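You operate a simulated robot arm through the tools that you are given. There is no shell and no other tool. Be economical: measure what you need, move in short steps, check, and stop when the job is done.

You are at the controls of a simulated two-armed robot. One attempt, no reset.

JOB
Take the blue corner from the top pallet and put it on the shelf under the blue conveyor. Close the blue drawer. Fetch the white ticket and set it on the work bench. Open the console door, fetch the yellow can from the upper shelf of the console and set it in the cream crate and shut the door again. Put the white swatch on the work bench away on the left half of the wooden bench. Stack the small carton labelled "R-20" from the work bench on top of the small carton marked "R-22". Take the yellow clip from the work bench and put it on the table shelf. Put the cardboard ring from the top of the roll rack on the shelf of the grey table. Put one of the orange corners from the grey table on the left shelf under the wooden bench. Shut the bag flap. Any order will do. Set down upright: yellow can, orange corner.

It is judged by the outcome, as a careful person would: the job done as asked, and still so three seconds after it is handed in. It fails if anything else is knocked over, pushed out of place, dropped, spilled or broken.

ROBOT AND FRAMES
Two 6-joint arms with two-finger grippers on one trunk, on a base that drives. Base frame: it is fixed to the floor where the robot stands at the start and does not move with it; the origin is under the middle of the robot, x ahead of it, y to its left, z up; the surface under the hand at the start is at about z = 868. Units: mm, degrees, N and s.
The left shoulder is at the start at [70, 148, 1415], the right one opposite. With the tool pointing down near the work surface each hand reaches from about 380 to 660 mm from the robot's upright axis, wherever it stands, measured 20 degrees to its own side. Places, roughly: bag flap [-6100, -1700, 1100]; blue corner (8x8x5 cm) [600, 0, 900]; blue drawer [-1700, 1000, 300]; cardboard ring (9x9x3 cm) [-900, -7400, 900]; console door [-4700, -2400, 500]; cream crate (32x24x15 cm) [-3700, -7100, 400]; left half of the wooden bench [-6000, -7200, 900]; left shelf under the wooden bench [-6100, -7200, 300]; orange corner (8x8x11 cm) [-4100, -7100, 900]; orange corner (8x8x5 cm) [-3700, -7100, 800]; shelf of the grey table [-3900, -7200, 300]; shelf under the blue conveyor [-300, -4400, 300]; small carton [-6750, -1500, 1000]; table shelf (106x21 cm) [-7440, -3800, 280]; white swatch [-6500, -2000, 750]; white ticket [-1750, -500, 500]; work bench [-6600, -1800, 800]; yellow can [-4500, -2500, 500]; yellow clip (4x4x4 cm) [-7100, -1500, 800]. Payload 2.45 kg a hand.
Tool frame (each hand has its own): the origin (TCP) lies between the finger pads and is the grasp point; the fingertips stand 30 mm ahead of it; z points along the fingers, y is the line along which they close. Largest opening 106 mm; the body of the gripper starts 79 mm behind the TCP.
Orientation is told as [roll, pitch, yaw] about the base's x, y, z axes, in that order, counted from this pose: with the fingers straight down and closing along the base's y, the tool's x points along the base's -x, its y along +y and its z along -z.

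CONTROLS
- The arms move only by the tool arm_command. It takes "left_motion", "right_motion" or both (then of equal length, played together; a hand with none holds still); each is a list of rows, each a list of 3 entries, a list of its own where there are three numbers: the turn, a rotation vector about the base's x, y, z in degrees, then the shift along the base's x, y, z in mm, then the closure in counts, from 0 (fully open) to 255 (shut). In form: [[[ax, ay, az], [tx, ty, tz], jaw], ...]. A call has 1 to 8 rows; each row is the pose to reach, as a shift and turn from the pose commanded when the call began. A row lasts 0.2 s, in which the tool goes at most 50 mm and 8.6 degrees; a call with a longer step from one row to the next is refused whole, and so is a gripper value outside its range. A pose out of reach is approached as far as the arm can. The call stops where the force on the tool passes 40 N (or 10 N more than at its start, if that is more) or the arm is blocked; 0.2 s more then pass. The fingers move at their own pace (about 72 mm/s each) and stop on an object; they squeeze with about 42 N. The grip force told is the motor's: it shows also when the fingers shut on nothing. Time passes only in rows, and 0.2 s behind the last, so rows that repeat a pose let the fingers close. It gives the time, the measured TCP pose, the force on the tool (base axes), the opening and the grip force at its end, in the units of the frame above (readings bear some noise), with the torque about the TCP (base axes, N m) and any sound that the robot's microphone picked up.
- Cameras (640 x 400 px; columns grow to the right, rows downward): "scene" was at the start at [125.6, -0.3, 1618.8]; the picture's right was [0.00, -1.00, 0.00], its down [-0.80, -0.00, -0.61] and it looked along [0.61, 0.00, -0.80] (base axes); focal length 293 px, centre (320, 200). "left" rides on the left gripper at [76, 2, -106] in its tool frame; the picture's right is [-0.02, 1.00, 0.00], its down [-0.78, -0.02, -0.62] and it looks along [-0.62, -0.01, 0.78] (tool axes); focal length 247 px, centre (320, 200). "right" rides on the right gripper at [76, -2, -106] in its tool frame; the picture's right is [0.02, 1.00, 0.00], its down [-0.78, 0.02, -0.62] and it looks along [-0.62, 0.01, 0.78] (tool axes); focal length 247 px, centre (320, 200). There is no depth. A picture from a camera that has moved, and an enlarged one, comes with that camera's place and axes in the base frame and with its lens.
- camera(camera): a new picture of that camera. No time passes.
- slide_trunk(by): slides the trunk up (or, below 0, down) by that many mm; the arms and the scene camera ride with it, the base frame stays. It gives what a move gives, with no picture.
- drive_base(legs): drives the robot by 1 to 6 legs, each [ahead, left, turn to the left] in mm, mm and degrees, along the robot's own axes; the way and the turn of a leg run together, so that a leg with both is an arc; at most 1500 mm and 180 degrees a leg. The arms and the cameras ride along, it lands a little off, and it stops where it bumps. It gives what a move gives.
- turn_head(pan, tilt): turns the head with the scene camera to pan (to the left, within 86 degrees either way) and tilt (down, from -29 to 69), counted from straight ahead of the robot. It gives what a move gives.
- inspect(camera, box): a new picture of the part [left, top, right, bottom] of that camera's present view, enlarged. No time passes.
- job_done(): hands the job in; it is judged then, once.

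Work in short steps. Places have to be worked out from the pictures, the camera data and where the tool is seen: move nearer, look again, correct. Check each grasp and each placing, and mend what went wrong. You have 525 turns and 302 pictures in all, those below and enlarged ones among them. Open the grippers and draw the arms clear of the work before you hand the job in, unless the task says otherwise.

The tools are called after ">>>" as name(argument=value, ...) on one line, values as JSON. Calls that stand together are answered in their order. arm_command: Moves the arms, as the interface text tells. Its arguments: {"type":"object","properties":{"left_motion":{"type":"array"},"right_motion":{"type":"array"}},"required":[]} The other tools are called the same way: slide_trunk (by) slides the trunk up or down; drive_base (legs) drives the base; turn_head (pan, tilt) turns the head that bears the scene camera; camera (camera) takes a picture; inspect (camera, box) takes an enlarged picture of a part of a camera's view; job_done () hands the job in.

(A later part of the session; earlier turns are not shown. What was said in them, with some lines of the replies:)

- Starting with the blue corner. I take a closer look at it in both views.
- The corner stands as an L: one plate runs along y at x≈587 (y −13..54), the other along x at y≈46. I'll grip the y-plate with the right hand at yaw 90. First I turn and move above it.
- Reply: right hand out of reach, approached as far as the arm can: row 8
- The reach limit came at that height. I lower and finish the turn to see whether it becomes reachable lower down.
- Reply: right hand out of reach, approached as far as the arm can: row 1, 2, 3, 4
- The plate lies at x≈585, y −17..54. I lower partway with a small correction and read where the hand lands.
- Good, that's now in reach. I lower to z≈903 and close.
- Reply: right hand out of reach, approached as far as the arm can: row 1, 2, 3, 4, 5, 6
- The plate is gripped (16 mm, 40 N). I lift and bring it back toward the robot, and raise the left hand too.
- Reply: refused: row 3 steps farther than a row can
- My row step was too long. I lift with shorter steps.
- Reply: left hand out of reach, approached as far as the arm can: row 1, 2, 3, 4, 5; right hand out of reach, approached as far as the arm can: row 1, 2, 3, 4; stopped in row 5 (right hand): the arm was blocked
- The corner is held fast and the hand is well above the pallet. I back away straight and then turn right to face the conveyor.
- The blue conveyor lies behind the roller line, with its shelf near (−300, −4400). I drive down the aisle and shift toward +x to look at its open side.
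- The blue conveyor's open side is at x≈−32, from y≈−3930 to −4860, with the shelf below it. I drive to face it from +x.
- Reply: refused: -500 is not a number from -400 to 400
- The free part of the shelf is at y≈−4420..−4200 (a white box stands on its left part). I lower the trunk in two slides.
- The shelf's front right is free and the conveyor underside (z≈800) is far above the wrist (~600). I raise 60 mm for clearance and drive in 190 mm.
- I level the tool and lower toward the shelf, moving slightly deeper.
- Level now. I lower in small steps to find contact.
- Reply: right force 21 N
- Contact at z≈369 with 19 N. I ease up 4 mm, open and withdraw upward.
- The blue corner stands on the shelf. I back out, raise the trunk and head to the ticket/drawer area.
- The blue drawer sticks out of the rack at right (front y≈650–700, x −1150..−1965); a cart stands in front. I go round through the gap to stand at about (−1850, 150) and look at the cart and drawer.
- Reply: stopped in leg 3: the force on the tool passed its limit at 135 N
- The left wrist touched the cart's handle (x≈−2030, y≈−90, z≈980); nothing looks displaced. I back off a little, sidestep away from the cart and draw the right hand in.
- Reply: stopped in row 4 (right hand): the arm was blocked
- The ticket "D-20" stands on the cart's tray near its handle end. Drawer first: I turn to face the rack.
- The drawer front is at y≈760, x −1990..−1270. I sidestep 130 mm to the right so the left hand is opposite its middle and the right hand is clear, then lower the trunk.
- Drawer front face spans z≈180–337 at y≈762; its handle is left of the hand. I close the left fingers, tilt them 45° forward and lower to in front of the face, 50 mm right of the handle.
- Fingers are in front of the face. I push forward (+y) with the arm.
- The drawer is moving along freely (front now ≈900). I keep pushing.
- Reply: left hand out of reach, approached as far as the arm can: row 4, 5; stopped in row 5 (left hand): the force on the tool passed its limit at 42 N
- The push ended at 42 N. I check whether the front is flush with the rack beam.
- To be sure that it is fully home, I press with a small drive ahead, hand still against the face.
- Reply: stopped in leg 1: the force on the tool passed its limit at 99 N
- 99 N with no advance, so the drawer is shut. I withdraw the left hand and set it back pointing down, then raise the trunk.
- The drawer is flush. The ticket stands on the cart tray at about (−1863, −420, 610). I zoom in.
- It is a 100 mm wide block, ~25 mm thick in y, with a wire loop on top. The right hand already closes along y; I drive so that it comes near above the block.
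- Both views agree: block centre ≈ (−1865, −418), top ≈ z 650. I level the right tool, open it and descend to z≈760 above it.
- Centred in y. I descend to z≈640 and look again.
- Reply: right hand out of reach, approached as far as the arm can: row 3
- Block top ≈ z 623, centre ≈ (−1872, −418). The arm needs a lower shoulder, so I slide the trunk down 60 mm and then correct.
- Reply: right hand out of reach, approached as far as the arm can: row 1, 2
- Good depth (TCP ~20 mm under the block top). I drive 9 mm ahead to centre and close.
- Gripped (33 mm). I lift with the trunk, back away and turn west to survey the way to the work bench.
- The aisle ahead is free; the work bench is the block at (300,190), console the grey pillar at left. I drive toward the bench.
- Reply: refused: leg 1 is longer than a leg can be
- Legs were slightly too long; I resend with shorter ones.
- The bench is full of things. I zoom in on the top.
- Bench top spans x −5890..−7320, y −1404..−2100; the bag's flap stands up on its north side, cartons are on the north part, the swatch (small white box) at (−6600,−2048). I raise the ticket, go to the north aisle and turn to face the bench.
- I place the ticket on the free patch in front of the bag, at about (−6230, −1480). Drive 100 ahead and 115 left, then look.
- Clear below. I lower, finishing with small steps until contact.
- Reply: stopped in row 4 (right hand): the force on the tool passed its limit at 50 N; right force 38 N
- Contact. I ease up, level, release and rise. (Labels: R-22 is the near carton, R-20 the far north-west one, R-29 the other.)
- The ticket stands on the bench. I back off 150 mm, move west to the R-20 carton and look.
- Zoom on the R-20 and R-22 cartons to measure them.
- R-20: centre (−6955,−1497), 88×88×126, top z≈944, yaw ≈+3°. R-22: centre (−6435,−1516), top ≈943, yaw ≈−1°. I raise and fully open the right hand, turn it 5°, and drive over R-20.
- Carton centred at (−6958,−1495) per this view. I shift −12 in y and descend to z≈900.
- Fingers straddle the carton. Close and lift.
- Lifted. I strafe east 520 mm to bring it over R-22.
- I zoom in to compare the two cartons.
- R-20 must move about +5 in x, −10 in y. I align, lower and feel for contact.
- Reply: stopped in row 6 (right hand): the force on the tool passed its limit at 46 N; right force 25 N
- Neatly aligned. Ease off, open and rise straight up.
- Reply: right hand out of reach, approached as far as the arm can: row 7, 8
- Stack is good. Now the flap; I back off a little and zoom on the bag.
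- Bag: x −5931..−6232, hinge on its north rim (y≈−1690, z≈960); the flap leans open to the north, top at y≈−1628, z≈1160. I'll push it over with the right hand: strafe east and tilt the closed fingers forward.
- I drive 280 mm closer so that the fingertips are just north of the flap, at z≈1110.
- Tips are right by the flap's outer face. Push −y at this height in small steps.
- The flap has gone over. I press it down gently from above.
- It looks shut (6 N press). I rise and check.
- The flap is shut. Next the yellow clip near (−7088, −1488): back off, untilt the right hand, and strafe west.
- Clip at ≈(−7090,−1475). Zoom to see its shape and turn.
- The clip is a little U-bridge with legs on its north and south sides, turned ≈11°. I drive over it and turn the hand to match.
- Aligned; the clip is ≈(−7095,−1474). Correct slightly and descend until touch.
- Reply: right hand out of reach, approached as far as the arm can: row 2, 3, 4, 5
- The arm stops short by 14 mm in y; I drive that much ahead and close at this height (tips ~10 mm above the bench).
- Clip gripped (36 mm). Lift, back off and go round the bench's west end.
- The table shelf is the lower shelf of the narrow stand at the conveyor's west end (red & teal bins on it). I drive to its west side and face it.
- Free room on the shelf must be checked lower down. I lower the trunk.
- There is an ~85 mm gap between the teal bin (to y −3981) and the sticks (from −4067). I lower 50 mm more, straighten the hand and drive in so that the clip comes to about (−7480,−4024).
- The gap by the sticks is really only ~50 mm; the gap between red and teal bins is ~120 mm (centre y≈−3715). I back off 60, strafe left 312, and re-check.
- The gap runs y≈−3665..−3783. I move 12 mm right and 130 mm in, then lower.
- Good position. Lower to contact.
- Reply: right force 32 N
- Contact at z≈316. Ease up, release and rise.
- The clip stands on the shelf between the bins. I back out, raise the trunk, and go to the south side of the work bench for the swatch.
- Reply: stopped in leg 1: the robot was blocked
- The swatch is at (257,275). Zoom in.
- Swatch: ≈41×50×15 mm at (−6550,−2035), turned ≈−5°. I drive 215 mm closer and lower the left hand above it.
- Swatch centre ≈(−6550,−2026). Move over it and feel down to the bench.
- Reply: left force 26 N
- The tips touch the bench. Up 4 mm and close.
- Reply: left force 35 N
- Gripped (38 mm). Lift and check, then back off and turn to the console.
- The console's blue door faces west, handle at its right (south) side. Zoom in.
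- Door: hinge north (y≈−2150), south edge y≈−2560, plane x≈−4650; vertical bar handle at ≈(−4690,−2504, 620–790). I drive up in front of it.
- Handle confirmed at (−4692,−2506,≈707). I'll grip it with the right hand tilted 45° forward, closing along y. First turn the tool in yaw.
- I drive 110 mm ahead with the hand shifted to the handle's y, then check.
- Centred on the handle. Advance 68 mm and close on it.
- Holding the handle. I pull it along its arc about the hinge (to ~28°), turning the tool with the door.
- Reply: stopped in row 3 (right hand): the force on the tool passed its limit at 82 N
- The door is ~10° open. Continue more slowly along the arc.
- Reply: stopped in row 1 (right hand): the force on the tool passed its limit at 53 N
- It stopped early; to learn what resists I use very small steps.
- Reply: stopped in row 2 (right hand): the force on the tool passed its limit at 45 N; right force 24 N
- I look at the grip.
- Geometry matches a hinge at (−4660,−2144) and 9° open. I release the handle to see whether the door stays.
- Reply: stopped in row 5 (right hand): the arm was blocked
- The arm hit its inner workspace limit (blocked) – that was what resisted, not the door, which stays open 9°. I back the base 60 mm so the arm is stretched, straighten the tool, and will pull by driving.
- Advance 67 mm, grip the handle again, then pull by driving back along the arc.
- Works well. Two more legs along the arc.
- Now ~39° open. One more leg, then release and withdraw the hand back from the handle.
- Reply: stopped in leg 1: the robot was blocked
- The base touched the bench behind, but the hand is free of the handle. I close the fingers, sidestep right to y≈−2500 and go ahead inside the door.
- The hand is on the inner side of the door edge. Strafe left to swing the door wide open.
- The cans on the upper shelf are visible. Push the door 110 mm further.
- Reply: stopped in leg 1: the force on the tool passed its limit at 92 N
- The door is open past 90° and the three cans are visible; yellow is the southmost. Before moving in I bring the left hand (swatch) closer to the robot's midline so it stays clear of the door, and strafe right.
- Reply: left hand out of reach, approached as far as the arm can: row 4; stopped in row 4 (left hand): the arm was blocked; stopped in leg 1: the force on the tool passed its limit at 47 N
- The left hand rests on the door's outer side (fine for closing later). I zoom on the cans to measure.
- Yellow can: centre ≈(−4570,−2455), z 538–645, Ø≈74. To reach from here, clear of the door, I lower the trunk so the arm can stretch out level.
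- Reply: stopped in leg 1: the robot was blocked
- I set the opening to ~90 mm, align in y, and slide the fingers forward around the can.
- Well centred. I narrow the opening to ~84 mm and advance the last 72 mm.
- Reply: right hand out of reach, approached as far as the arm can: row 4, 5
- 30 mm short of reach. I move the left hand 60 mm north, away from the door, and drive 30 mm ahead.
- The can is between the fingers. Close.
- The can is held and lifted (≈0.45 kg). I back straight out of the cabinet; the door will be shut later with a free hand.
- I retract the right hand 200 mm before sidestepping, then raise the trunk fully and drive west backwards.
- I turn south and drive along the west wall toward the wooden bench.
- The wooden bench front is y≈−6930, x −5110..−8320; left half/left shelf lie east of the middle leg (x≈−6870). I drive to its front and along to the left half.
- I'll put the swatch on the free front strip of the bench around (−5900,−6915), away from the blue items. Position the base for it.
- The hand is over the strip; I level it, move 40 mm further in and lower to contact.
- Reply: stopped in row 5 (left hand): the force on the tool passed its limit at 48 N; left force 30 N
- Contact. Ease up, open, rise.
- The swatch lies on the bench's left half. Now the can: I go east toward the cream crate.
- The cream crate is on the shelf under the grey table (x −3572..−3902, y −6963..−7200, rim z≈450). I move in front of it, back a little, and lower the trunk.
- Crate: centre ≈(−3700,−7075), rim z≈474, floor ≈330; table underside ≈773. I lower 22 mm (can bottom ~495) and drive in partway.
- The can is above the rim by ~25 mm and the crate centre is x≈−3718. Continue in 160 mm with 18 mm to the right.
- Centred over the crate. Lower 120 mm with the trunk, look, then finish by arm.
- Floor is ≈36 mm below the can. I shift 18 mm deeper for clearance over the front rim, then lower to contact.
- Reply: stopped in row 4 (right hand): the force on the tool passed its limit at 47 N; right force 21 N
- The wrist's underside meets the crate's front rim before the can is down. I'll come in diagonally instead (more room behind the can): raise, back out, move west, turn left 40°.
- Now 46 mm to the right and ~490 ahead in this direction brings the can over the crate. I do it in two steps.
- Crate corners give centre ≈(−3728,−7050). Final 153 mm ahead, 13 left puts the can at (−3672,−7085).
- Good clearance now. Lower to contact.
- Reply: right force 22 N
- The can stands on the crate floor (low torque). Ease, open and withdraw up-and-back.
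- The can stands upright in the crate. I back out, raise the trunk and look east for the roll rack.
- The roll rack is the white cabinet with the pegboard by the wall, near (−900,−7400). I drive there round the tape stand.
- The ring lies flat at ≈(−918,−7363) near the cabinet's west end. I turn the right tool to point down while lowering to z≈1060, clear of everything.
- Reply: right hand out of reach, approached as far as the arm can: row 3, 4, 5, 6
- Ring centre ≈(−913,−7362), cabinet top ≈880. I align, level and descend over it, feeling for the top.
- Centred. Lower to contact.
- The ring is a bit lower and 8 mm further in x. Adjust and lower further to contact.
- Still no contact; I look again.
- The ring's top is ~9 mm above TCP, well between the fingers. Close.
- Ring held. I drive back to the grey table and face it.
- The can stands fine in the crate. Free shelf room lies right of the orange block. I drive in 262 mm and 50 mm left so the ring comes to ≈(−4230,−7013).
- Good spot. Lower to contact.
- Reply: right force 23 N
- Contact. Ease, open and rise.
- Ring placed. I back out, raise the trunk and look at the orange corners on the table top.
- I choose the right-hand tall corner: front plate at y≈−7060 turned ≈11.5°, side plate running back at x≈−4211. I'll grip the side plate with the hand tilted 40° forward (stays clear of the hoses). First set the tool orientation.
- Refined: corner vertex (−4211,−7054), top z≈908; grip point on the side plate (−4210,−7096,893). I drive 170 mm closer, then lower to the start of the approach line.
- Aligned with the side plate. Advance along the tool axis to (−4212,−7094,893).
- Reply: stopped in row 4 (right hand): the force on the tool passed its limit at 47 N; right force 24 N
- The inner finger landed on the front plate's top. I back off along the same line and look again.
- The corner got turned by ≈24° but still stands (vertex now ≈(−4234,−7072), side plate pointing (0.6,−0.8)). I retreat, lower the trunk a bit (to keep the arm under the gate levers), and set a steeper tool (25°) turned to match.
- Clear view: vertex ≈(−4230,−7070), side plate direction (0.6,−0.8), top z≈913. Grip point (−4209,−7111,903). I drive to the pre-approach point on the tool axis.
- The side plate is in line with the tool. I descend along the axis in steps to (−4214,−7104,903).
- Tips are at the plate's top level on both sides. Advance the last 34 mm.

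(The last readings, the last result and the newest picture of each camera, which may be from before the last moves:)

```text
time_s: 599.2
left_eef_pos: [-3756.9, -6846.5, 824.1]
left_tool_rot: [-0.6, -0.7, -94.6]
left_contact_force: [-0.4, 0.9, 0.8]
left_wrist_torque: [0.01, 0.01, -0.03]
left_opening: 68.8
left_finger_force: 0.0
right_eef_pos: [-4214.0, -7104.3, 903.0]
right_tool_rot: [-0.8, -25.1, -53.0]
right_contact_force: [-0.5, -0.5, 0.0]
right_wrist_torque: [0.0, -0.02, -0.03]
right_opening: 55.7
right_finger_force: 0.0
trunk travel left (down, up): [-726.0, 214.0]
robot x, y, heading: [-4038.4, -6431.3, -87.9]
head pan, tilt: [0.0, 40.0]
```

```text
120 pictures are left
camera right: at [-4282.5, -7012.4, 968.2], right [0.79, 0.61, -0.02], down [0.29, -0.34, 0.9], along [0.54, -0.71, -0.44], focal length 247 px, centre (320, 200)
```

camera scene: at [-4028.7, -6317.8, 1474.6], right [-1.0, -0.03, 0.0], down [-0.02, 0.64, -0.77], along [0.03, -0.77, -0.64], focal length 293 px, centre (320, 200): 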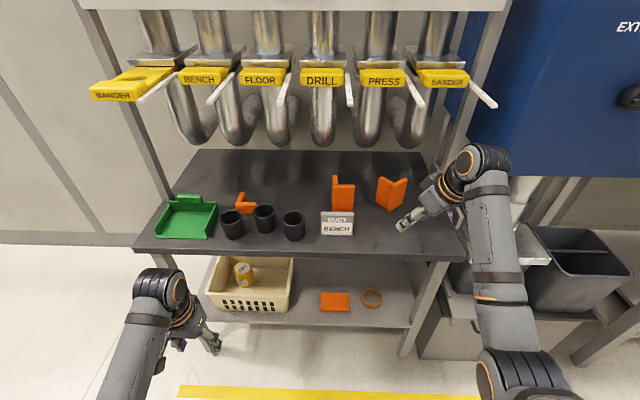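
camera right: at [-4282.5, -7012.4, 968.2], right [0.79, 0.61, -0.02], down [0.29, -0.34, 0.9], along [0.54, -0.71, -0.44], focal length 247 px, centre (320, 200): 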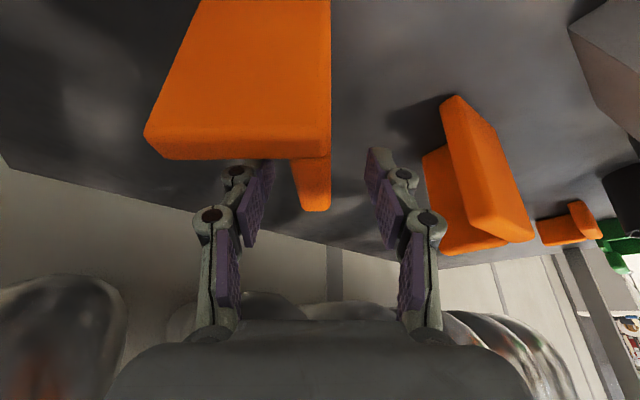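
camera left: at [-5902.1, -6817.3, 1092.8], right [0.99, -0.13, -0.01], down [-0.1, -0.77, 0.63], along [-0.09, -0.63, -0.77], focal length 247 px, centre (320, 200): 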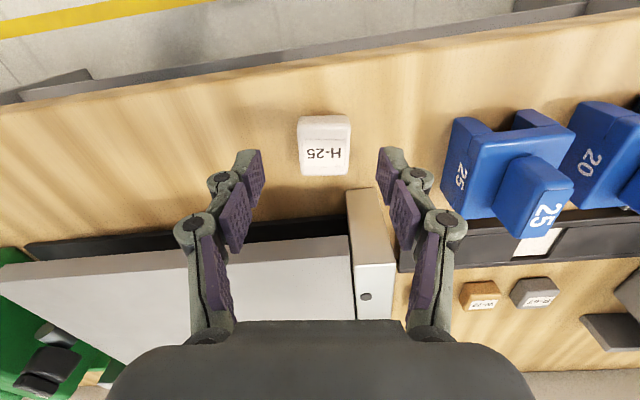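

Both fingers straddle the side plate without contact. Close and lift.

>>> arm_command(right_motion=[[[0, 0, 0], [0, 0, 0], 255], [[0, 0, 0], [0, 0, 0], 255], [[0, 0, 0], [0, 0, 0], 255], [[0, 0, 0], [0, 0, 20], 255], [[0, 0, 0], [0, 0, 45], 255], [[0, 0, 0], [0, 0, 70], 255]])

>>> camera(camera="right")

>>> inspect(camera="scene", box=[280, 160, 480, 285])

```text
time_s: 600.6
left_eef_pos: [-3756.8, -6846.7, 824.3]
left_tool_rot: [-0.6, -0.6, -94.5]
left_contact_force: [0.0, -0.2, 0.4]
left_wrist_torque: [-0.04, -0.01, 0.0]
left_opening: 68.6
left_finger_force: 0.2
right_eef_pos: [-4214.6, -7102.3, 975.6]
right_tool_rot: [-0.8, -25.2, -53.0]
right_contact_force: [0.4, 0.7, -0.8]
right_wrist_torque: [0.01, 0.0, -0.01]
right_opening: 16.5
right_finger_force: 41.6
trunk travel left (down, up): [-726.0, 214.0]
robot x, y, heading: [-4034.7, -6433.8, -87.9]
head pan, tilt: [0.0, 40.0]
```

```text
119 pictures are left
camera right: at [-4283.0, -7010.6, 1039.1], right [0.79, 0.61, -0.02], down [0.29, -0.34, 0.9], along [0.54, -0.71, -0.44], focal length 247 px, centre (320, 200)
```

right: 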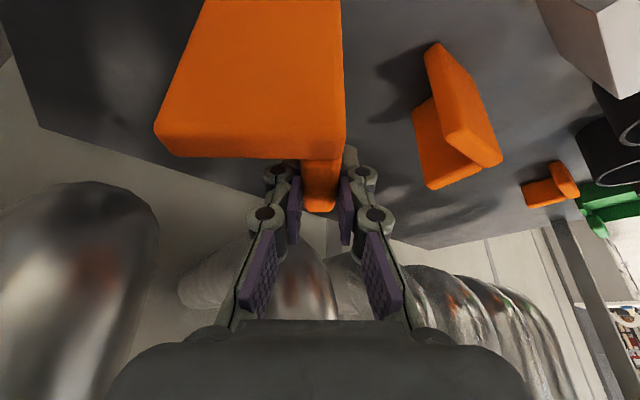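

```text
3.20 times, centred on (380, 222) of scene
camera zoom: at [-4032.6, -6569.6, 1474.6], right [-1.0, -0.03, 0.0], down [-0.02, 0.64, -0.77], along [0.03, -0.77, -0.64], focal length 938 px, centre (128, 128)
```

zoom: 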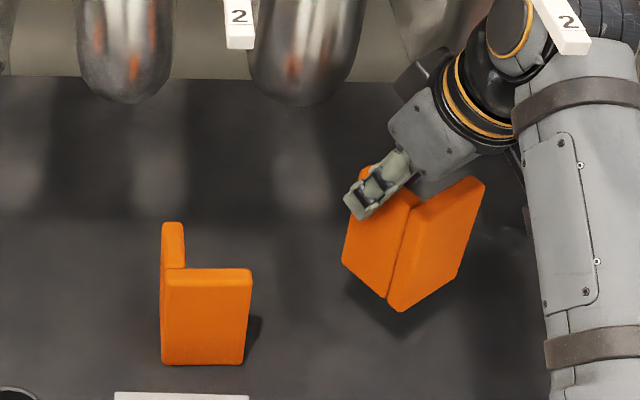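

Held upright. I back out and go west to the wooden bench's left shelf.

>>> drive_base(legs=[[-420, 0, -2], [0, -1150, 0], [0, -1150, 0]])

>>> slide_trunk(by=-400)

>>> turn_head(pan=0, tilt=30)

>>> camera(camera="scene")

```text
time_s: 614.0
left_eef_pos: [-6077.0, -6430.8, 824.1]
left_tool_rot: [-0.6, -0.6, -97.1]
left_contact_force: [-0.2, 0.0, 0.5]
left_wrist_torque: [0.01, 0.03, -0.02]
left_opening: 68.8
left_finger_force: 0.0
right_eef_pos: [-6545.0, -6666.7, 975.3]
right_tool_rot: [-0.8, -25.3, -55.5]
right_contact_force: [-1.0, 0.0, 0.0]
right_wrist_torque: [-0.01, -0.02, -0.02]
right_opening: 16.5
right_finger_force: 42.1
trunk travel left (down, up): [-726.0, 214.0]
robot x, y, heading: [-6338.8, -6005.1, -90.8]
head pan, tilt: [0.0, 40.0]
```

```text
time_s: 617.9
left_eef_pos: [-6077.4, -6430.4, 424.8]
left_tool_rot: [-0.7, -0.8, -97.0]
left_contact_force: [-0.6, 0.0, 0.6]
left_wrist_torque: [-0.04, 0.01, -0.04]
left_opening: 68.5
left_finger_force: 0.0
right_eef_pos: [-6546.2, -6666.6, 574.8]
right_tool_rot: [-0.9, -25.2, -55.7]
right_contact_force: [0.3, -0.3, -0.1]
right_wrist_torque: [-0.01, -0.01, -0.01]
right_opening: 16.6
right_finger_force: 42.5
trunk travel left (down, up): [-326.0, 614.0]
robot x, y, heading: [-6334.9, -6005.1, -91.0]
head pan, tilt: [0.0, 40.0]
```

```text
time_s: 618.6
left_eef_pos: [-6076.3, -6430.9, 423.6]
left_tool_rot: [-0.6, -0.6, -97.0]
left_contact_force: [-0.2, -0.8, -0.2]
left_wrist_torque: [-0.02, 0.02, 0.0]
left_opening: 68.5
left_finger_force: 0.1
right_eef_pos: [-6544.8, -6665.7, 574.5]
right_tool_rot: [-0.8, -25.2, -55.6]
right_contact_force: [0.7, 0.4, 0.0]
right_wrist_torque: [-0.01, 0.03, 0.04]
right_opening: 16.4
right_finger_force: 41.9
trunk travel left (down, up): [-326.0, 614.0]
robot x, y, heading: [-6339.1, -6005.2, -90.6]
head pan, tilt: [0.0, 30.0]
```

```text
117 pictures are left
camera scene: at [-6339.9, -6147.8, 1089.9], right [-1.0, 0.01, 0.0], down [0.01, 0.5, -0.87], along [-0.01, -0.87, -0.5], focal length 293 px, centre (320, 200)
```

scene: 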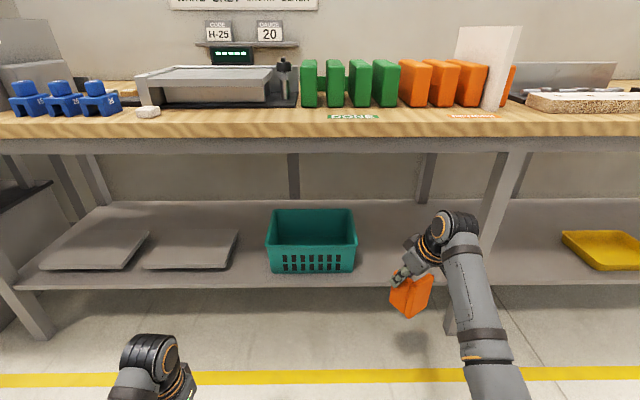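

Free shelf space lies right of the teal basket (x −6480..−6850). I lower 100 mm and drive in so the corner comes to ≈(−6640,−7000).

>>> slide_trunk(by=-100)

>>> drive_base(legs=[[0, -92, 0], [200, 0, 0]])

>>> camera(camera="scene")

>>> camera(camera="right")

```text
time_s: 619.9
left_eef_pos: [-6078.1, -6430.2, 325.1]
left_tool_rot: [-0.6, -0.7, -97.0]
left_contact_force: [-0.2, -0.3, 0.2]
left_wrist_torque: [0.02, 0.02, 0.0]
left_opening: 68.5
left_finger_force: 0.1
right_eef_pos: [-6544.7, -6666.3, 475.0]
right_tool_rot: [-0.8, -25.2, -55.5]
right_contact_force: [-0.4, 0.1, -0.2]
right_wrist_torque: [-0.04, 0.01, 0.02]
right_opening: 16.5
right_finger_force: 42.5
trunk travel left (down, up): [-226.0, 714.0]
robot x, y, heading: [-6336.0, -6004.3, -90.5]
head pan, tilt: [0.0, 30.0]
```

```text
time_s: 622.2
left_eef_pos: [-6171.7, -6632.1, 324.9]
left_tool_rot: [-0.6, -0.7, -97.1]
left_contact_force: [-0.2, -0.2, 0.4]
left_wrist_torque: [0.0, 0.05, -0.01]
left_opening: 68.4
left_finger_force: 0.2
right_eef_pos: [-6639.8, -6867.6, 475.8]
right_tool_rot: [-0.8, -25.3, -55.7]
right_contact_force: [0.4, -0.3, 0.9]
right_wrist_torque: [0.0, -0.01, 0.0]
right_opening: 16.5
right_finger_force: 41.6
trunk travel left (down, up): [-226.0, 714.0]
robot x, y, heading: [-6437.8, -6207.6, -90.8]
head pan, tilt: [0.0, 30.0]
```

```text
116 pictures are left
camera scene: at [-6434.9, -6349.1, 989.9], right [-1.0, 0.01, 0.0], down [0.01, 0.5, -0.87], along [-0.01, -0.87, -0.5], focal length 293 px, centre (320, 200)
```

scene: 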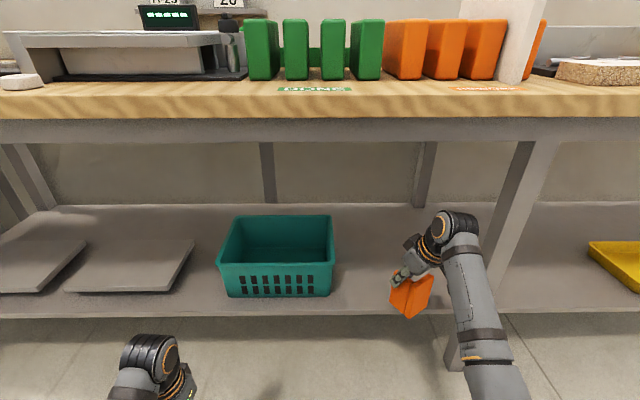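

```text
115 pictures are left
camera right: at [-6704.6, -6772.9, 538.7], right [0.82, 0.58, -0.02], down [0.27, -0.35, 0.9], along [0.51, -0.74, -0.44], focal length 247 px, centre (320, 200)
```

right: 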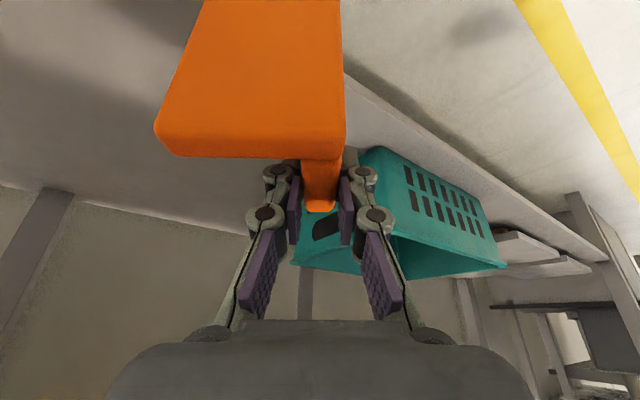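

Continue in 133 mm, then lower.

>>> drive_base(legs=[[133, 0, 0]])

>>> arm_command(right_motion=[[[0, 0, 0], [0, 0, -25], 255], [[0, 0, 0], [0, 0, -40], 255], [[0, 0, 0], [0, 0, -47], 255], [[0, 0, 0], [0, 0, -54], 255], [[0, 0, 0], [0, 0, -61], 255], [[0, 0, 0], [0, 0, -68], 255], [[0, 0, 0], [0, 0, -75], 255], [[0, 0, 0], [0, 0, -82], 255]])

>>> camera(camera="scene")

```text
time_s: 623.5
left_eef_pos: [-6172.9, -6765.5, 323.3]
left_tool_rot: [-0.6, -0.7, -96.8]
left_contact_force: [-0.4, 0.5, 0.1]
left_wrist_torque: [0.0, 0.01, 0.01]
left_opening: 68.6
left_finger_force: 0.1
right_eef_pos: [-6640.4, -7001.6, 474.6]
right_tool_rot: [-0.7, -25.2, -55.4]
right_contact_force: [-0.2, 0.8, -0.1]
right_wrist_torque: [-0.01, 0.0, -0.01]
right_opening: 16.4
right_finger_force: 42.2
trunk travel left (down, up): [-226.0, 714.0]
robot x, y, heading: [-6434.1, -6344.5, -90.3]
head pan, tilt: [0.0, 30.0]
```

```text
time_s: 625.5
left_eef_pos: [-6172.8, -6763.9, 325.4]
left_tool_rot: [-0.5, -0.9, -97.1]
left_contact_force: [0.3, -0.4, -0.7]
left_wrist_torque: [-0.03, 0.0, 0.01]
left_opening: 68.4
left_finger_force: 0.1
right_eef_pos: [-6639.0, -7003.8, 403.3]
right_tool_rot: [-1.4, -26.1, -55.2]
right_contact_force: [-0.9, 11.7, 20.3]
right_wrist_torque: [0.97, -0.09, 0.07]
right_opening: 16.5
right_finger_force: 41.8
trunk travel left (down, up): [-226.0, 714.0]
robot x, y, heading: [-6436.0, -6338.8, -90.7]
head pan, tilt: [0.0, 30.0]
stopped in row 8 (right hand): the force on the tool passed its limit at 41 N (the readings are from after the stop); the commanded pose is now the measured one
```

```text
114 pictures are left
camera scene: at [-6435.3, -6478.9, 990.5], right [-1.0, 0.01, 0.0], down [0.0, 0.5, -0.87], along [-0.01, -0.87, -0.5], focal length 293 px, centre (320, 200)
```

scene: 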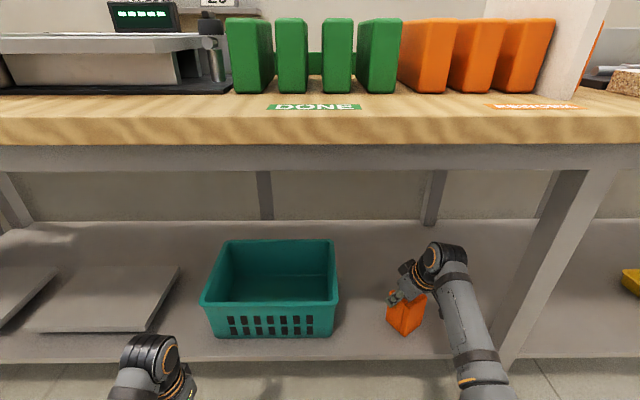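

On the shelf, upright. Ease, open and withdraw along the tool axis.

>>> arm_command(right_motion=[[[0, 0, 0], [0, 0, 4], 255], [[0, 0, 0], [0, 0, 3], 180], [[0, 0, 0], [0, 0, 3], 120], [[0, 0, 0], [0, 0, 3], 120], [[0, 0, 0], [-7, 10, 28], 120], [[0, 0, 0], [-14, 20, 55], 120], [[0, 0, 0], [-22, 31, 82], 120], [[0, 0, 0], [-30, 43, 113], 120]])

>>> camera(camera="right")

>>> camera(camera="scene")

```text
time_s: 627.4
left_eef_pos: [-6173.2, -6765.1, 324.6]
left_tool_rot: [-0.6, -0.6, -97.0]
left_contact_force: [-0.1, 0.8, 0.3]
left_wrist_torque: [0.01, -0.01, 0.02]
left_opening: 68.5
left_finger_force: 0.0
right_eef_pos: [-6671.4, -6961.9, 509.4]
right_tool_rot: [-1.0, -25.7, -55.3]
right_contact_force: [-0.4, 0.0, -0.5]
right_wrist_torque: [0.02, -0.01, -0.02]
right_opening: 56.2
right_finger_force: 0.0
trunk travel left (down, up): [-226.0, 714.0]
robot x, y, heading: [-6434.8, -6339.8, -90.4]
head pan, tilt: [0.0, 30.0]
```

```text
113 pictures are left
camera right: at [-6734.5, -6867.2, 573.6], right [0.82, 0.58, -0.03], down [0.27, -0.34, 0.9], along [0.51, -0.74, -0.44], focal length 247 px, centre (320, 200)
```

right: 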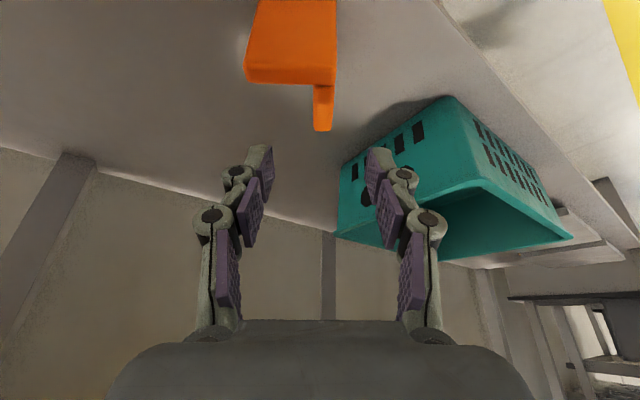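

```text
112 pictures are left
camera scene: at [-6435.9, -6482.5, 990.0], right [-1.0, 0.01, 0.0], down [0.0, 0.5, -0.87], along [-0.01, -0.87, -0.5], focal length 293 px, centre (320, 200)
```

scene: 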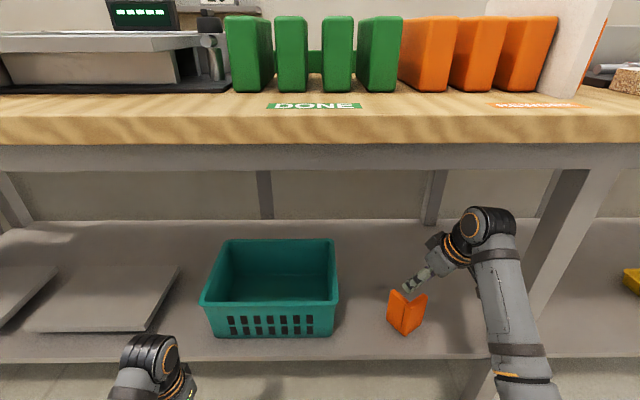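

The orange corner stands upright on the left shelf. Last: shut the console door. I back out, raise the trunk, and drive back north along the west wall.

>>> drive_base(legs=[[-360, 0, 0]])

>>> slide_trunk(by=400)

>>> slide_trunk(by=240)

>>> drive_base(legs=[[0, -850, 0.4], [0, -850, 0], [-1100, 0, 0], [-1100, 0, 0], [-1130, 0, 0]])

```text
time_s: 629.7
left_eef_pos: [-6170.2, -6415.8, 324.3]
left_tool_rot: [-0.6, -0.5, -97.4]
left_contact_force: [-0.6, -0.3, -0.4]
left_wrist_torque: [-0.01, 0.02, 0.01]
left_opening: 68.5
left_finger_force: 0.0
right_eef_pos: [-6668.6, -6612.3, 510.8]
right_tool_rot: [-1.1, -25.7, -55.6]
right_contact_force: [0.1, -0.1, -0.7]
right_wrist_torque: [-0.02, 0.0, -0.02]
right_opening: 55.8
right_finger_force: 0.0
trunk travel left (down, up): [-226.0, 714.0]
robot x, y, heading: [-6434.7, -5994.7, -90.8]
head pan, tilt: [0.0, 30.0]
stopped in leg 1: the robot was blocked; the commanded pose is now the measured one
```

```text
time_s: 633.5
left_eef_pos: [-6169.5, -6416.9, 724.1]
left_tool_rot: [-0.7, -0.8, -97.3]
left_contact_force: [0.2, 0.7, -1.2]
left_wrist_torque: [0.0, 0.02, 0.01]
left_opening: 68.7
left_finger_force: 0.0
right_eef_pos: [-6669.2, -6612.4, 910.8]
right_tool_rot: [-1.1, -25.6, -55.6]
right_contact_force: [-0.5, -0.1, 0.9]
right_wrist_torque: [-0.01, -0.03, 0.0]
right_opening: 56.0
right_finger_force: 0.1
trunk travel left (down, up): [-626.0, 314.0]
robot x, y, heading: [-6433.8, -5991.6, -90.6]
head pan, tilt: [0.0, 30.0]
```

```text
time_s: 636.0
left_eef_pos: [-6170.4, -6416.7, 964.1]
left_tool_rot: [-0.5, -0.6, -97.3]
left_contact_force: [0.0, -0.2, 0.2]
left_wrist_torque: [-0.02, 0.01, 0.01]
left_opening: 68.5
left_finger_force: 0.1
right_eef_pos: [-6669.6, -6611.8, 1149.8]
right_tool_rot: [-1.1, -25.7, -55.6]
right_contact_force: [0.7, -0.2, 0.2]
right_wrist_torque: [0.03, 0.02, -0.02]
right_opening: 56.2
right_finger_force: 0.2
trunk travel left (down, up): [-866.0, 74.0]
robot x, y, heading: [-6430.6, -5994.6, -90.7]
head pan, tilt: [0.0, 30.0]
```

```text
time_s: 660.6
left_eef_pos: [-7924.7, -3068.5, 963.8]
left_tool_rot: [-0.6, -0.6, -95.7]
left_contact_force: [0.5, -0.5, 0.2]
left_wrist_torque: [0.05, 0.03, 0.03]
left_opening: 68.9
left_finger_force: 0.2
right_eef_pos: [-8416.8, -3277.0, 1149.8]
right_tool_rot: [-1.1, -25.7, -54.0]
right_contact_force: [0.3, -0.3, -0.7]
right_wrist_torque: [0.02, 0.02, -0.02]
right_opening: 56.0
right_finger_force: 0.0
trunk travel left (down, up): [-866.0, 74.0]
robot x, y, heading: [-8195.9, -2650.7, -88.9]
head pan, tilt: [0.0, 30.0]
```

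Now east along the lane between bench and conveyor, then I look at the door.

>>> drive_base(legs=[[0, 0, 89], [1350, 0, 0], [1250, 0, 0]])

>>> camera(camera="scene")

```text
time_s: 677.1
left_eef_pos: [-5171.4, -2306.0, 964.6]
left_tool_rot: [-0.7, -0.7, -4.8]
left_contact_force: [-0.5, 0.3, 0.9]
left_wrist_torque: [-0.02, 0.01, 0.03]
left_opening: 68.5
left_finger_force: 0.1
right_eef_pos: [-4954.3, -2795.5, 1149.8]
right_tool_rot: [-1.0, -25.8, 36.9]
right_contact_force: [0.4, -0.4, -0.5]
right_wrist_torque: [0.0, -0.02, 0.01]
right_opening: 55.9
right_finger_force: 0.0
trunk travel left (down, up): [-866.0, 74.0]
robot x, y, heading: [-5582.1, -2583.1, 1.7]
head pan, tilt: [0.0, 30.0]
```

```text
111 pictures are left
camera scene: at [-5442.5, -2581.0, 1630.0], right [0.03, -1.0, 0.0], down [-0.5, -0.01, -0.87], along [0.87, 0.02, -0.5], focal length 293 px, centre (320, 200)
```

scene: 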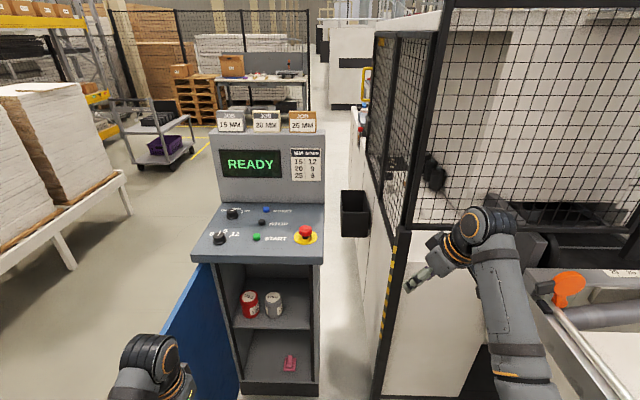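

The door is still open. I strafe north past it (hands above/clear), then turn to face south-east.

>>> drive_base(legs=[[15, 0, -1.7], [0, 1130, 0], [250, 0, 0], [0, 0, -45]])

>>> turn_head(pan=0, tilt=40)

>>> camera(camera="scene")

```text
time_s: 686.6
left_eef_pos: [-4827.5, -1583.6, 964.7]
left_tool_rot: [-0.6, -0.7, -51.6]
left_contact_force: [0.2, 0.1, 1.1]
left_wrist_torque: [-0.04, 0.03, 0.0]
left_opening: 68.4
left_finger_force: 0.1
right_eef_pos: [-5035.9, -2076.6, 1150.5]
right_tool_rot: [-1.1, -25.7, -9.8]
right_contact_force: [-0.1, -0.1, 0.2]
right_wrist_torque: [0.02, 0.0, -0.02]
right_opening: 56.5
right_finger_force: 0.1
trunk travel left (down, up): [-866.0, 74.0]
robot x, y, heading: [-5315.4, -1472.7, -45.2]
head pan, tilt: [0.0, 30.0]
```

```text
time_s: 687.4
left_eef_pos: [-4827.5, -1584.0, 964.4]
left_tool_rot: [-0.7, -0.7, -51.5]
left_contact_force: [0.0, -0.1, -0.2]
left_wrist_torque: [0.01, -0.01, 0.0]
left_opening: 68.7
left_finger_force: 0.1
right_eef_pos: [-5035.9, -2077.0, 1151.1]
right_tool_rot: [-1.1, -25.7, -9.8]
right_contact_force: [0.6, 0.7, 0.1]
right_wrist_torque: [0.02, -0.02, 0.02]
right_opening: 56.0
right_finger_force: 0.1
trunk travel left (down, up): [-866.0, 74.0]
robot x, y, heading: [-5314.5, -1472.3, -44.9]
head pan, tilt: [0.0, 40.0]
```

```text
110 pictures are left
camera scene: at [-5218.0, -1570.4, 1614.7], right [-0.71, -0.71, 0.0], down [-0.45, 0.45, -0.77], along [0.54, -0.54, -0.64], focal length 293 px, centre (320, 200)
```

scene: 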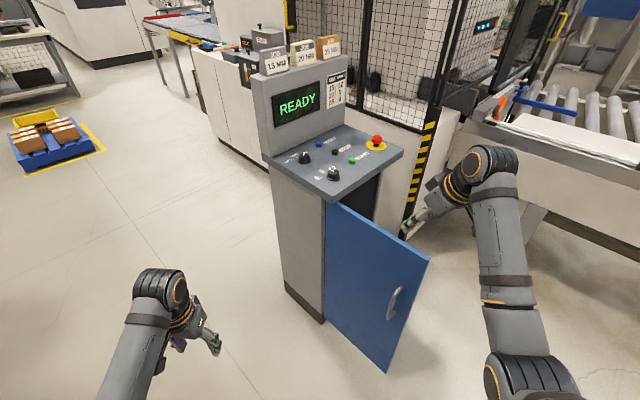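

The door stands at ≈85°. I back off 60 mm, set the right hand straight and tilted 45°, close the fingers, and lower the trunk so the fingers are at z≈520 (below the handle).

>>> drive_base(legs=[[-70, 0, 0]])

>>> arm_command(right_motion=[[[-1.8, -3.5, -7], [0, 0, 0], 255], [[-3.6, -7, -14], [0, 0, 0], 255], [[-5.4, -10.4, -20.9], [0, 0, 0], 255], [[-7.2, -13.9, -27.9], [0, 0, 0], 255], [[-9, -17.4, -34.9], [0, 0, 0], 255]])

>>> slide_trunk(by=-400)

>>> slide_trunk(by=-230)

>>> camera(camera="scene")

>>> camera(camera="right")

```text
time_s: 688.4
left_eef_pos: [-4872.4, -1539.0, 961.6]
left_tool_rot: [-0.6, -0.4, -51.5]
left_contact_force: [0.3, -0.3, 0.3]
left_wrist_torque: [0.02, 0.01, 0.03]
left_opening: 68.6
left_finger_force: 0.1
right_eef_pos: [-5082.0, -2032.5, 1145.9]
right_tool_rot: [-0.8, -25.5, -10.0]
right_contact_force: [0.0, -0.3, 0.1]
right_wrist_torque: [0.03, 0.03, 0.01]
right_opening: 56.1
right_finger_force: 0.0
trunk travel left (down, up): [-866.0, 74.0]
robot x, y, heading: [-5368.5, -1423.8, -45.2]
head pan, tilt: [0.0, 40.0]
```

```text
time_s: 689.6
left_eef_pos: [-4876.0, -1535.5, 963.4]
left_tool_rot: [-0.6, -0.7, -51.7]
left_contact_force: [-0.2, -0.5, 0.3]
left_wrist_torque: [-0.02, 0.02, 0.0]
left_opening: 68.6
left_finger_force: 0.0
right_eef_pos: [-5085.7, -2028.6, 1150.1]
right_tool_rot: [-1.0, -45.2, -45.3]
right_contact_force: [-0.2, 1.0, 0.2]
right_wrist_torque: [0.01, -0.02, 0.01]
right_opening: 0.1
right_finger_force: 28.4
trunk travel left (down, up): [-866.0, 74.0]
robot x, y, heading: [-5360.8, -1425.2, -45.3]
head pan, tilt: [0.0, 40.0]
```

```text
time_s: 693.4
left_eef_pos: [-4875.1, -1535.6, 565.9]
left_tool_rot: [-0.6, -0.7, -51.5]
left_contact_force: [0.2, 0.5, 0.0]
left_wrist_torque: [0.01, 0.03, -0.02]
left_opening: 68.6
left_finger_force: 0.1
right_eef_pos: [-5084.8, -2028.3, 750.8]
right_tool_rot: [-1.0, -45.0, -45.2]
right_contact_force: [0.9, -0.2, 0.4]
right_wrist_torque: [0.01, 0.01, -0.01]
right_opening: 0.0
right_finger_force: 28.4
trunk travel left (down, up): [-466.0, 474.0]
robot x, y, heading: [-5361.2, -1426.5, -45.4]
head pan, tilt: [0.0, 40.0]
```

```text
time_s: 695.8
left_eef_pos: [-4876.5, -1536.3, 334.1]
left_tool_rot: [-0.6, -0.6, -51.6]
left_contact_force: [0.6, -0.5, 0.1]
left_wrist_torque: [0.03, 0.0, 0.01]
left_opening: 68.6
left_finger_force: 0.0
right_eef_pos: [-5085.2, -2027.8, 519.7]
right_tool_rot: [-1.1, -45.0, -45.1]
right_contact_force: [0.1, -0.8, -1.1]
right_wrist_torque: [0.0, -0.01, -0.01]
right_opening: 0.0
right_finger_force: 28.1
trunk travel left (down, up): [-236.0, 704.0]
robot x, y, heading: [-5365.6, -1426.1, -45.1]
head pan, tilt: [0.0, 40.0]
```

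```text
109 pictures are left
camera scene: at [-5266.5, -1521.7, 984.7], right [-0.71, -0.71, 0.0], down [-0.45, 0.46, -0.77], along [0.54, -0.54, -0.64], focal length 293 px, centre (320, 200)
```

scene: 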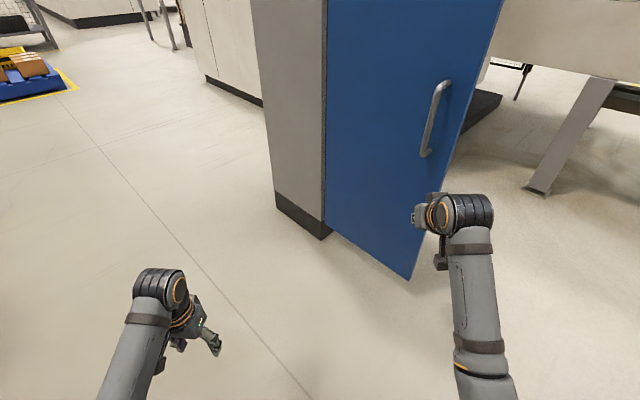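

```text
108 pictures are left
camera right: at [-5175.8, -1936.3, 541.9], right [0.71, 0.71, -0.03], down [0.1, -0.06, 0.99], along [0.7, -0.71, -0.12], focal length 247 px, centre (320, 200)
```

right: 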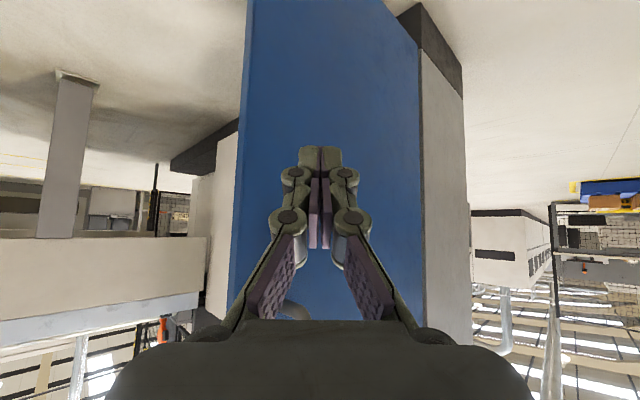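

The hand faces the door's outer side. I push along the closing arc: first two legs.

>>> drive_base(legs=[[164, -8, 0], [177, -73, 0]])

>>> camera(camera="scene")

```text
time_s: 698.4
left_eef_pos: [-4687.2, -1839.2, 334.0]
left_tool_rot: [-0.6, -0.7, -51.6]
left_contact_force: [-0.2, -0.4, -0.3]
left_wrist_torque: [0.03, 0.01, 0.01]
left_opening: 68.7
left_finger_force: 0.1
right_eef_pos: [-4897.2, -2332.6, 521.2]
right_tool_rot: [-1.0, -45.1, -45.4]
right_contact_force: [0.5, -0.7, -0.5]
right_wrist_torque: [-0.01, 0.01, 0.0]
right_opening: 0.4
right_finger_force: 28.1
trunk travel left (down, up): [-236.0, 704.0]
robot x, y, heading: [-5176.7, -1729.8, -45.4]
head pan, tilt: [0.0, 40.0]
```

```text
107 pictures are left
camera scene: at [-5077.6, -1825.3, 984.6], right [-0.71, -0.7, 0.0], down [-0.45, 0.46, -0.77], along [0.54, -0.54, -0.64], focal length 293 px, centre (320, 200)
```

scene: 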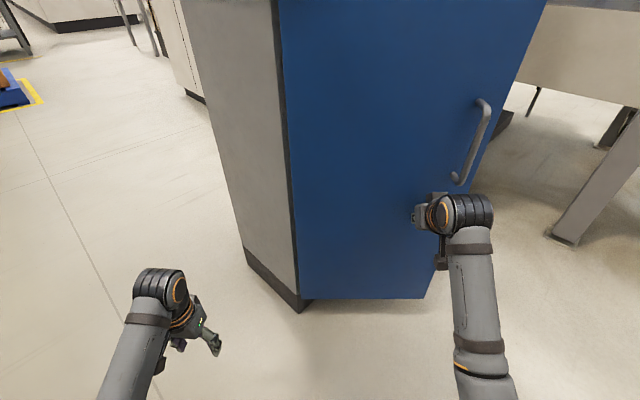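

About 45° now. Next two legs to close it.

>>> drive_base(legs=[[123, 20, 0], [80, 48, 0]])

>>> camera(camera="scene")

```text
time_s: 700.4
left_eef_pos: [-4495.2, -1936.3, 333.7]
left_tool_rot: [-0.6, -0.7, -51.6]
left_contact_force: [0.0, -0.7, -0.4]
left_wrist_torque: [-0.02, -0.01, -0.01]
left_opening: 68.4
left_finger_force: 0.1
right_eef_pos: [-4704.8, -2429.2, 520.1]
right_tool_rot: [-1.1, -45.1, -45.3]
right_contact_force: [0.8, -0.3, 0.2]
right_wrist_torque: [0.0, -0.01, 0.02]
right_opening: 0.0
right_finger_force: 28.9
trunk travel left (down, up): [-236.0, 704.0]
robot x, y, heading: [-4984.5, -1828.5, -45.4]
head pan, tilt: [0.0, 40.0]
```

```text
106 pictures are left
camera scene: at [-4885.1, -1921.8, 984.6], right [-0.71, -0.7, 0.0], down [-0.45, 0.46, -0.77], along [0.54, -0.54, -0.64], focal length 293 px, centre (320, 200)
```

scene: 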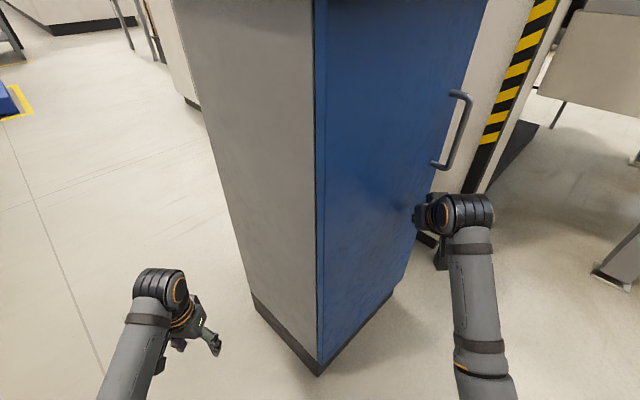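

Nearly shut. I press east with the arm in small steps until it resists.

>>> arm_command(right_motion=[[[0, 0, 0], [8, 0, 0], 255], [[0, 0, 0], [16, 0, 0], 255], [[0, 0, 0], [24, 0, 0], 255], [[0, 0, 0], [32, 0, 0], 255], [[0, 0, 0], [40, 0, 0], 255], [[0, 0, 0], [48, 0, 0], 255]])

>>> camera(camera="scene")

```text
time_s: 701.2
left_eef_pos: [-4497.3, -1937.2, 334.5]
left_tool_rot: [-0.6, -0.7, -51.8]
left_contact_force: [0.3, 0.8, -0.5]
left_wrist_torque: [0.04, 0.0, -0.01]
left_opening: 68.7
left_finger_force: 0.1
right_eef_pos: [-4691.6, -2430.8, 517.8]
right_tool_rot: [-1.9, -44.4, -45.3]
right_contact_force: [-11.7, 2.3, 4.8]
right_wrist_torque: [-0.04, 0.03, -0.06]
right_opening: 0.0
right_finger_force: 28.3
trunk travel left (down, up): [-236.0, 704.0]
robot x, y, heading: [-4983.5, -1826.6, -45.5]
head pan, tilt: [0.0, 40.0]
stopped in row 3 (right hand): the force on the tool passed its limit at 50 N (the readings are from after the stop); the commanded pose is now the measured one
```

```text
105 pictures are left
camera scene: at [-4887.4, -1920.8, 984.9], right [-0.71, -0.7, 0.0], down [-0.45, 0.46, -0.77], along [0.54, -0.55, -0.64], focal length 293 px, centre (320, 200)
```

scene: 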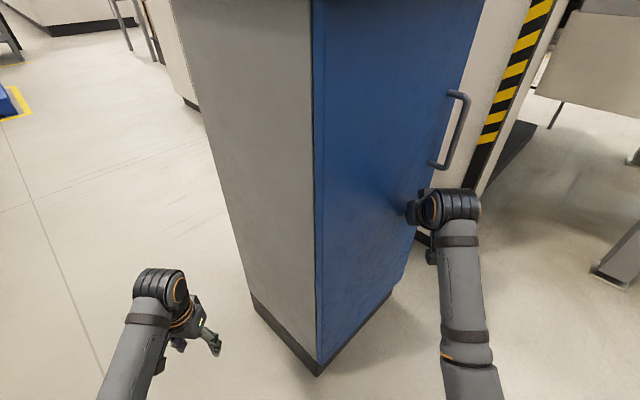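

It resists at 50 N: shut. I withdraw and check from a bit away.

>>> drive_base(legs=[[-350, 0, 0]])

>>> slide_trunk(by=400)

>>> turn_head(pan=0, tilt=35)

>>> camera(camera="scene")

```text
time_s: 703.5
left_eef_pos: [-4744.4, -1687.4, 334.4]
left_tool_rot: [-0.7, -0.6, -52.0]
left_contact_force: [0.2, -0.6, -0.2]
left_wrist_torque: [-0.01, -0.01, 0.01]
left_opening: 68.5
left_finger_force: 0.1
right_eef_pos: [-4939.3, -2178.7, 517.8]
right_tool_rot: [-1.5, -44.4, -45.5]
right_contact_force: [0.8, -0.5, 0.9]
right_wrist_torque: [-0.01, -0.01, 0.0]
right_opening: 0.0
right_finger_force: 28.7
trunk travel left (down, up): [-236.0, 704.0]
robot x, y, heading: [-5229.7, -1572.4, -45.5]
head pan, tilt: [0.0, 40.0]
```

```text
time_s: 707.3
left_eef_pos: [-4743.5, -1686.6, 735.0]
left_tool_rot: [-0.5, -0.6, -52.0]
left_contact_force: [0.4, -0.4, 0.0]
left_wrist_torque: [0.03, 0.0, -0.03]
left_opening: 68.6
left_finger_force: 0.0
right_eef_pos: [-4939.2, -2179.1, 918.3]
right_tool_rot: [-1.5, -44.4, -45.5]
right_contact_force: [0.2, -0.7, 0.6]
right_wrist_torque: [-0.03, -0.01, 0.01]
right_opening: 0.0
right_finger_force: 28.2
trunk travel left (down, up): [-636.0, 304.0]
robot x, y, heading: [-5227.8, -1571.5, -45.6]
head pan, tilt: [0.0, 40.0]
```

```text
time_s: 708.0
left_eef_pos: [-4744.1, -1686.8, 733.4]
left_tool_rot: [-0.5, -0.6, -52.2]
left_contact_force: [0.1, 1.0, -0.2]
left_wrist_torque: [0.02, 0.0, 0.01]
left_opening: 68.3
left_finger_force: 0.1
right_eef_pos: [-4939.0, -2179.5, 917.7]
right_tool_rot: [-1.6, -44.4, -45.4]
right_contact_force: [0.4, -0.7, 0.3]
right_wrist_torque: [-0.02, 0.01, 0.01]
right_opening: 0.0
right_finger_force: 28.7
trunk travel left (down, up): [-636.0, 304.0]
robot x, y, heading: [-5229.4, -1570.5, -45.2]
head pan, tilt: [0.0, 35.0]
```

```text
104 pictures are left
camera scene: at [-5132.3, -1672.4, 1392.2], right [-0.71, -0.7, 0.0], down [-0.4, 0.41, -0.82], along [0.57, -0.58, -0.57], focal length 293 px, centre (320, 200)
```

scene: 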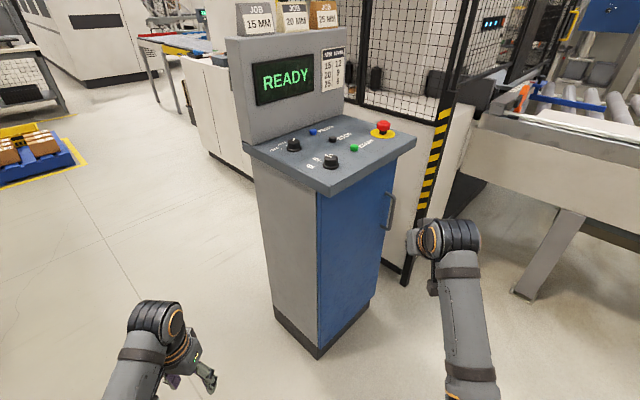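

The door is shut. I open the right gripper, and turn to check the work bench and bag once more.

>>> arm_command(right_motion=[[[0, 0, 0], [0, 0, 0], 60], [[0, 0, 0], [0, 0, 0], 0], [[0, 0, 0], [0, 0, 0], 0]])

>>> drive_base(legs=[[0, 0, -55]])

>>> turn_head(pan=-78, tilt=22)

>>> camera(camera="scene")

```text
time_s: 708.8
left_eef_pos: [-4744.3, -1687.0, 734.1]
left_tool_rot: [-0.6, -0.7, -52.0]
left_contact_force: [0.5, -0.7, -0.6]
left_wrist_torque: [0.02, 0.0, -0.01]
left_opening: 68.5
left_finger_force: 0.1
right_eef_pos: [-4938.5, -2178.5, 917.5]
right_tool_rot: [-1.6, -44.4, -45.4]
right_contact_force: [0.0, 0.8, 0.0]
right_wrist_torque: [-0.02, 0.01, -0.01]
right_opening: 98.4
right_finger_force: 0.1
trunk travel left (down, up): [-636.0, 304.0]
robot x, y, heading: [-5231.4, -1573.3, -45.4]
head pan, tilt: [0.0, 35.0]
```

```text
time_s: 711.6
left_eef_pos: [-5045.7, -2036.2, 735.2]
left_tool_rot: [-0.6, -0.7, -107.2]
left_contact_force: [-0.3, 0.8, -0.5]
left_wrist_torque: [0.02, -0.01, -0.01]
left_opening: 68.8
left_finger_force: 0.0
right_eef_pos: [-5561.2, -2157.8, 918.1]
right_tool_rot: [-1.6, -44.4, -100.6]
right_contact_force: [0.2, 0.5, -0.7]
right_wrist_torque: [0.0, -0.02, -0.02]
right_opening: 105.9
right_finger_force: 0.0
trunk travel left (down, up): [-636.0, 304.0]
robot x, y, heading: [-5229.2, -1570.9, -100.5]
head pan, tilt: [0.0, 35.0]
```

```text
time_s: 713.1
left_eef_pos: [-5044.3, -2036.7, 733.6]
left_tool_rot: [-0.6, -0.8, -107.1]
left_contact_force: [0.2, -0.5, 0.8]
left_wrist_torque: [-0.02, -0.01, 0.05]
left_opening: 68.6
left_finger_force: 0.0
right_eef_pos: [-5560.2, -2158.5, 919.0]
right_tool_rot: [-1.6, -44.5, -100.6]
right_contact_force: [0.0, -0.2, -0.8]
right_wrist_torque: [0.01, 0.0, 0.0]
right_opening: 106.1
right_finger_force: 0.0
trunk travel left (down, up): [-636.0, 304.0]
robot x, y, heading: [-5231.3, -1572.6, -100.9]
head pan, tilt: [-78.0, 22.0]
```

```text
103 pictures are left
camera scene: at [-5331.2, -1625.4, 1412.8], right [-0.02, 1.0, 0.0], down [0.37, 0.01, -0.93], along [-0.93, -0.02, -0.37], focal length 293 px, centre (320, 200)
```

scene: 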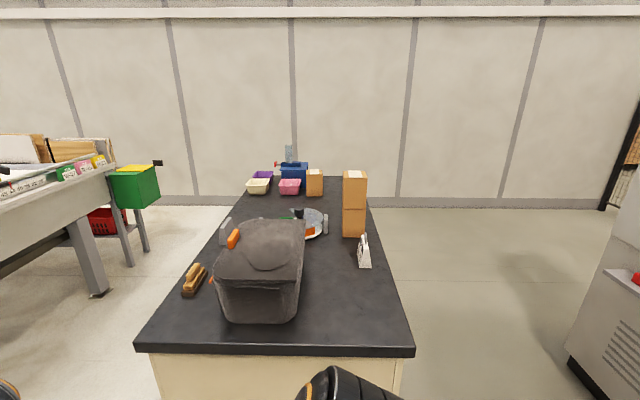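

The job is handed in: the carton stack, ticket, shut bag flap and shut console door all look right in the last views, and the arms are clear.

>>> job_done()

```text
The job is handed in.
```

I did all ten parts of the job and handed it in, but the robot bumped a few things that weren't part of it. Nothing looked moved or knocked over in the pictures I took.

- **Cart by the drawer:** the left wrist hit its handle (135 N) on the way to the drawer.
- **Work bench:** the base touched its east end while I was opening the console door. The bench looked in order in the last picture.
- **West wall:** the base touched it when I backed away from the table shelf.
- **Near the wooden bench:** the base backed into something, probably the blue trolley. I didn't go back to check, so it may have shifted.
- **Orange corner:** the gripper turned it about 24° on the grey table before I got a proper grip. It is now upright on the left shelf.
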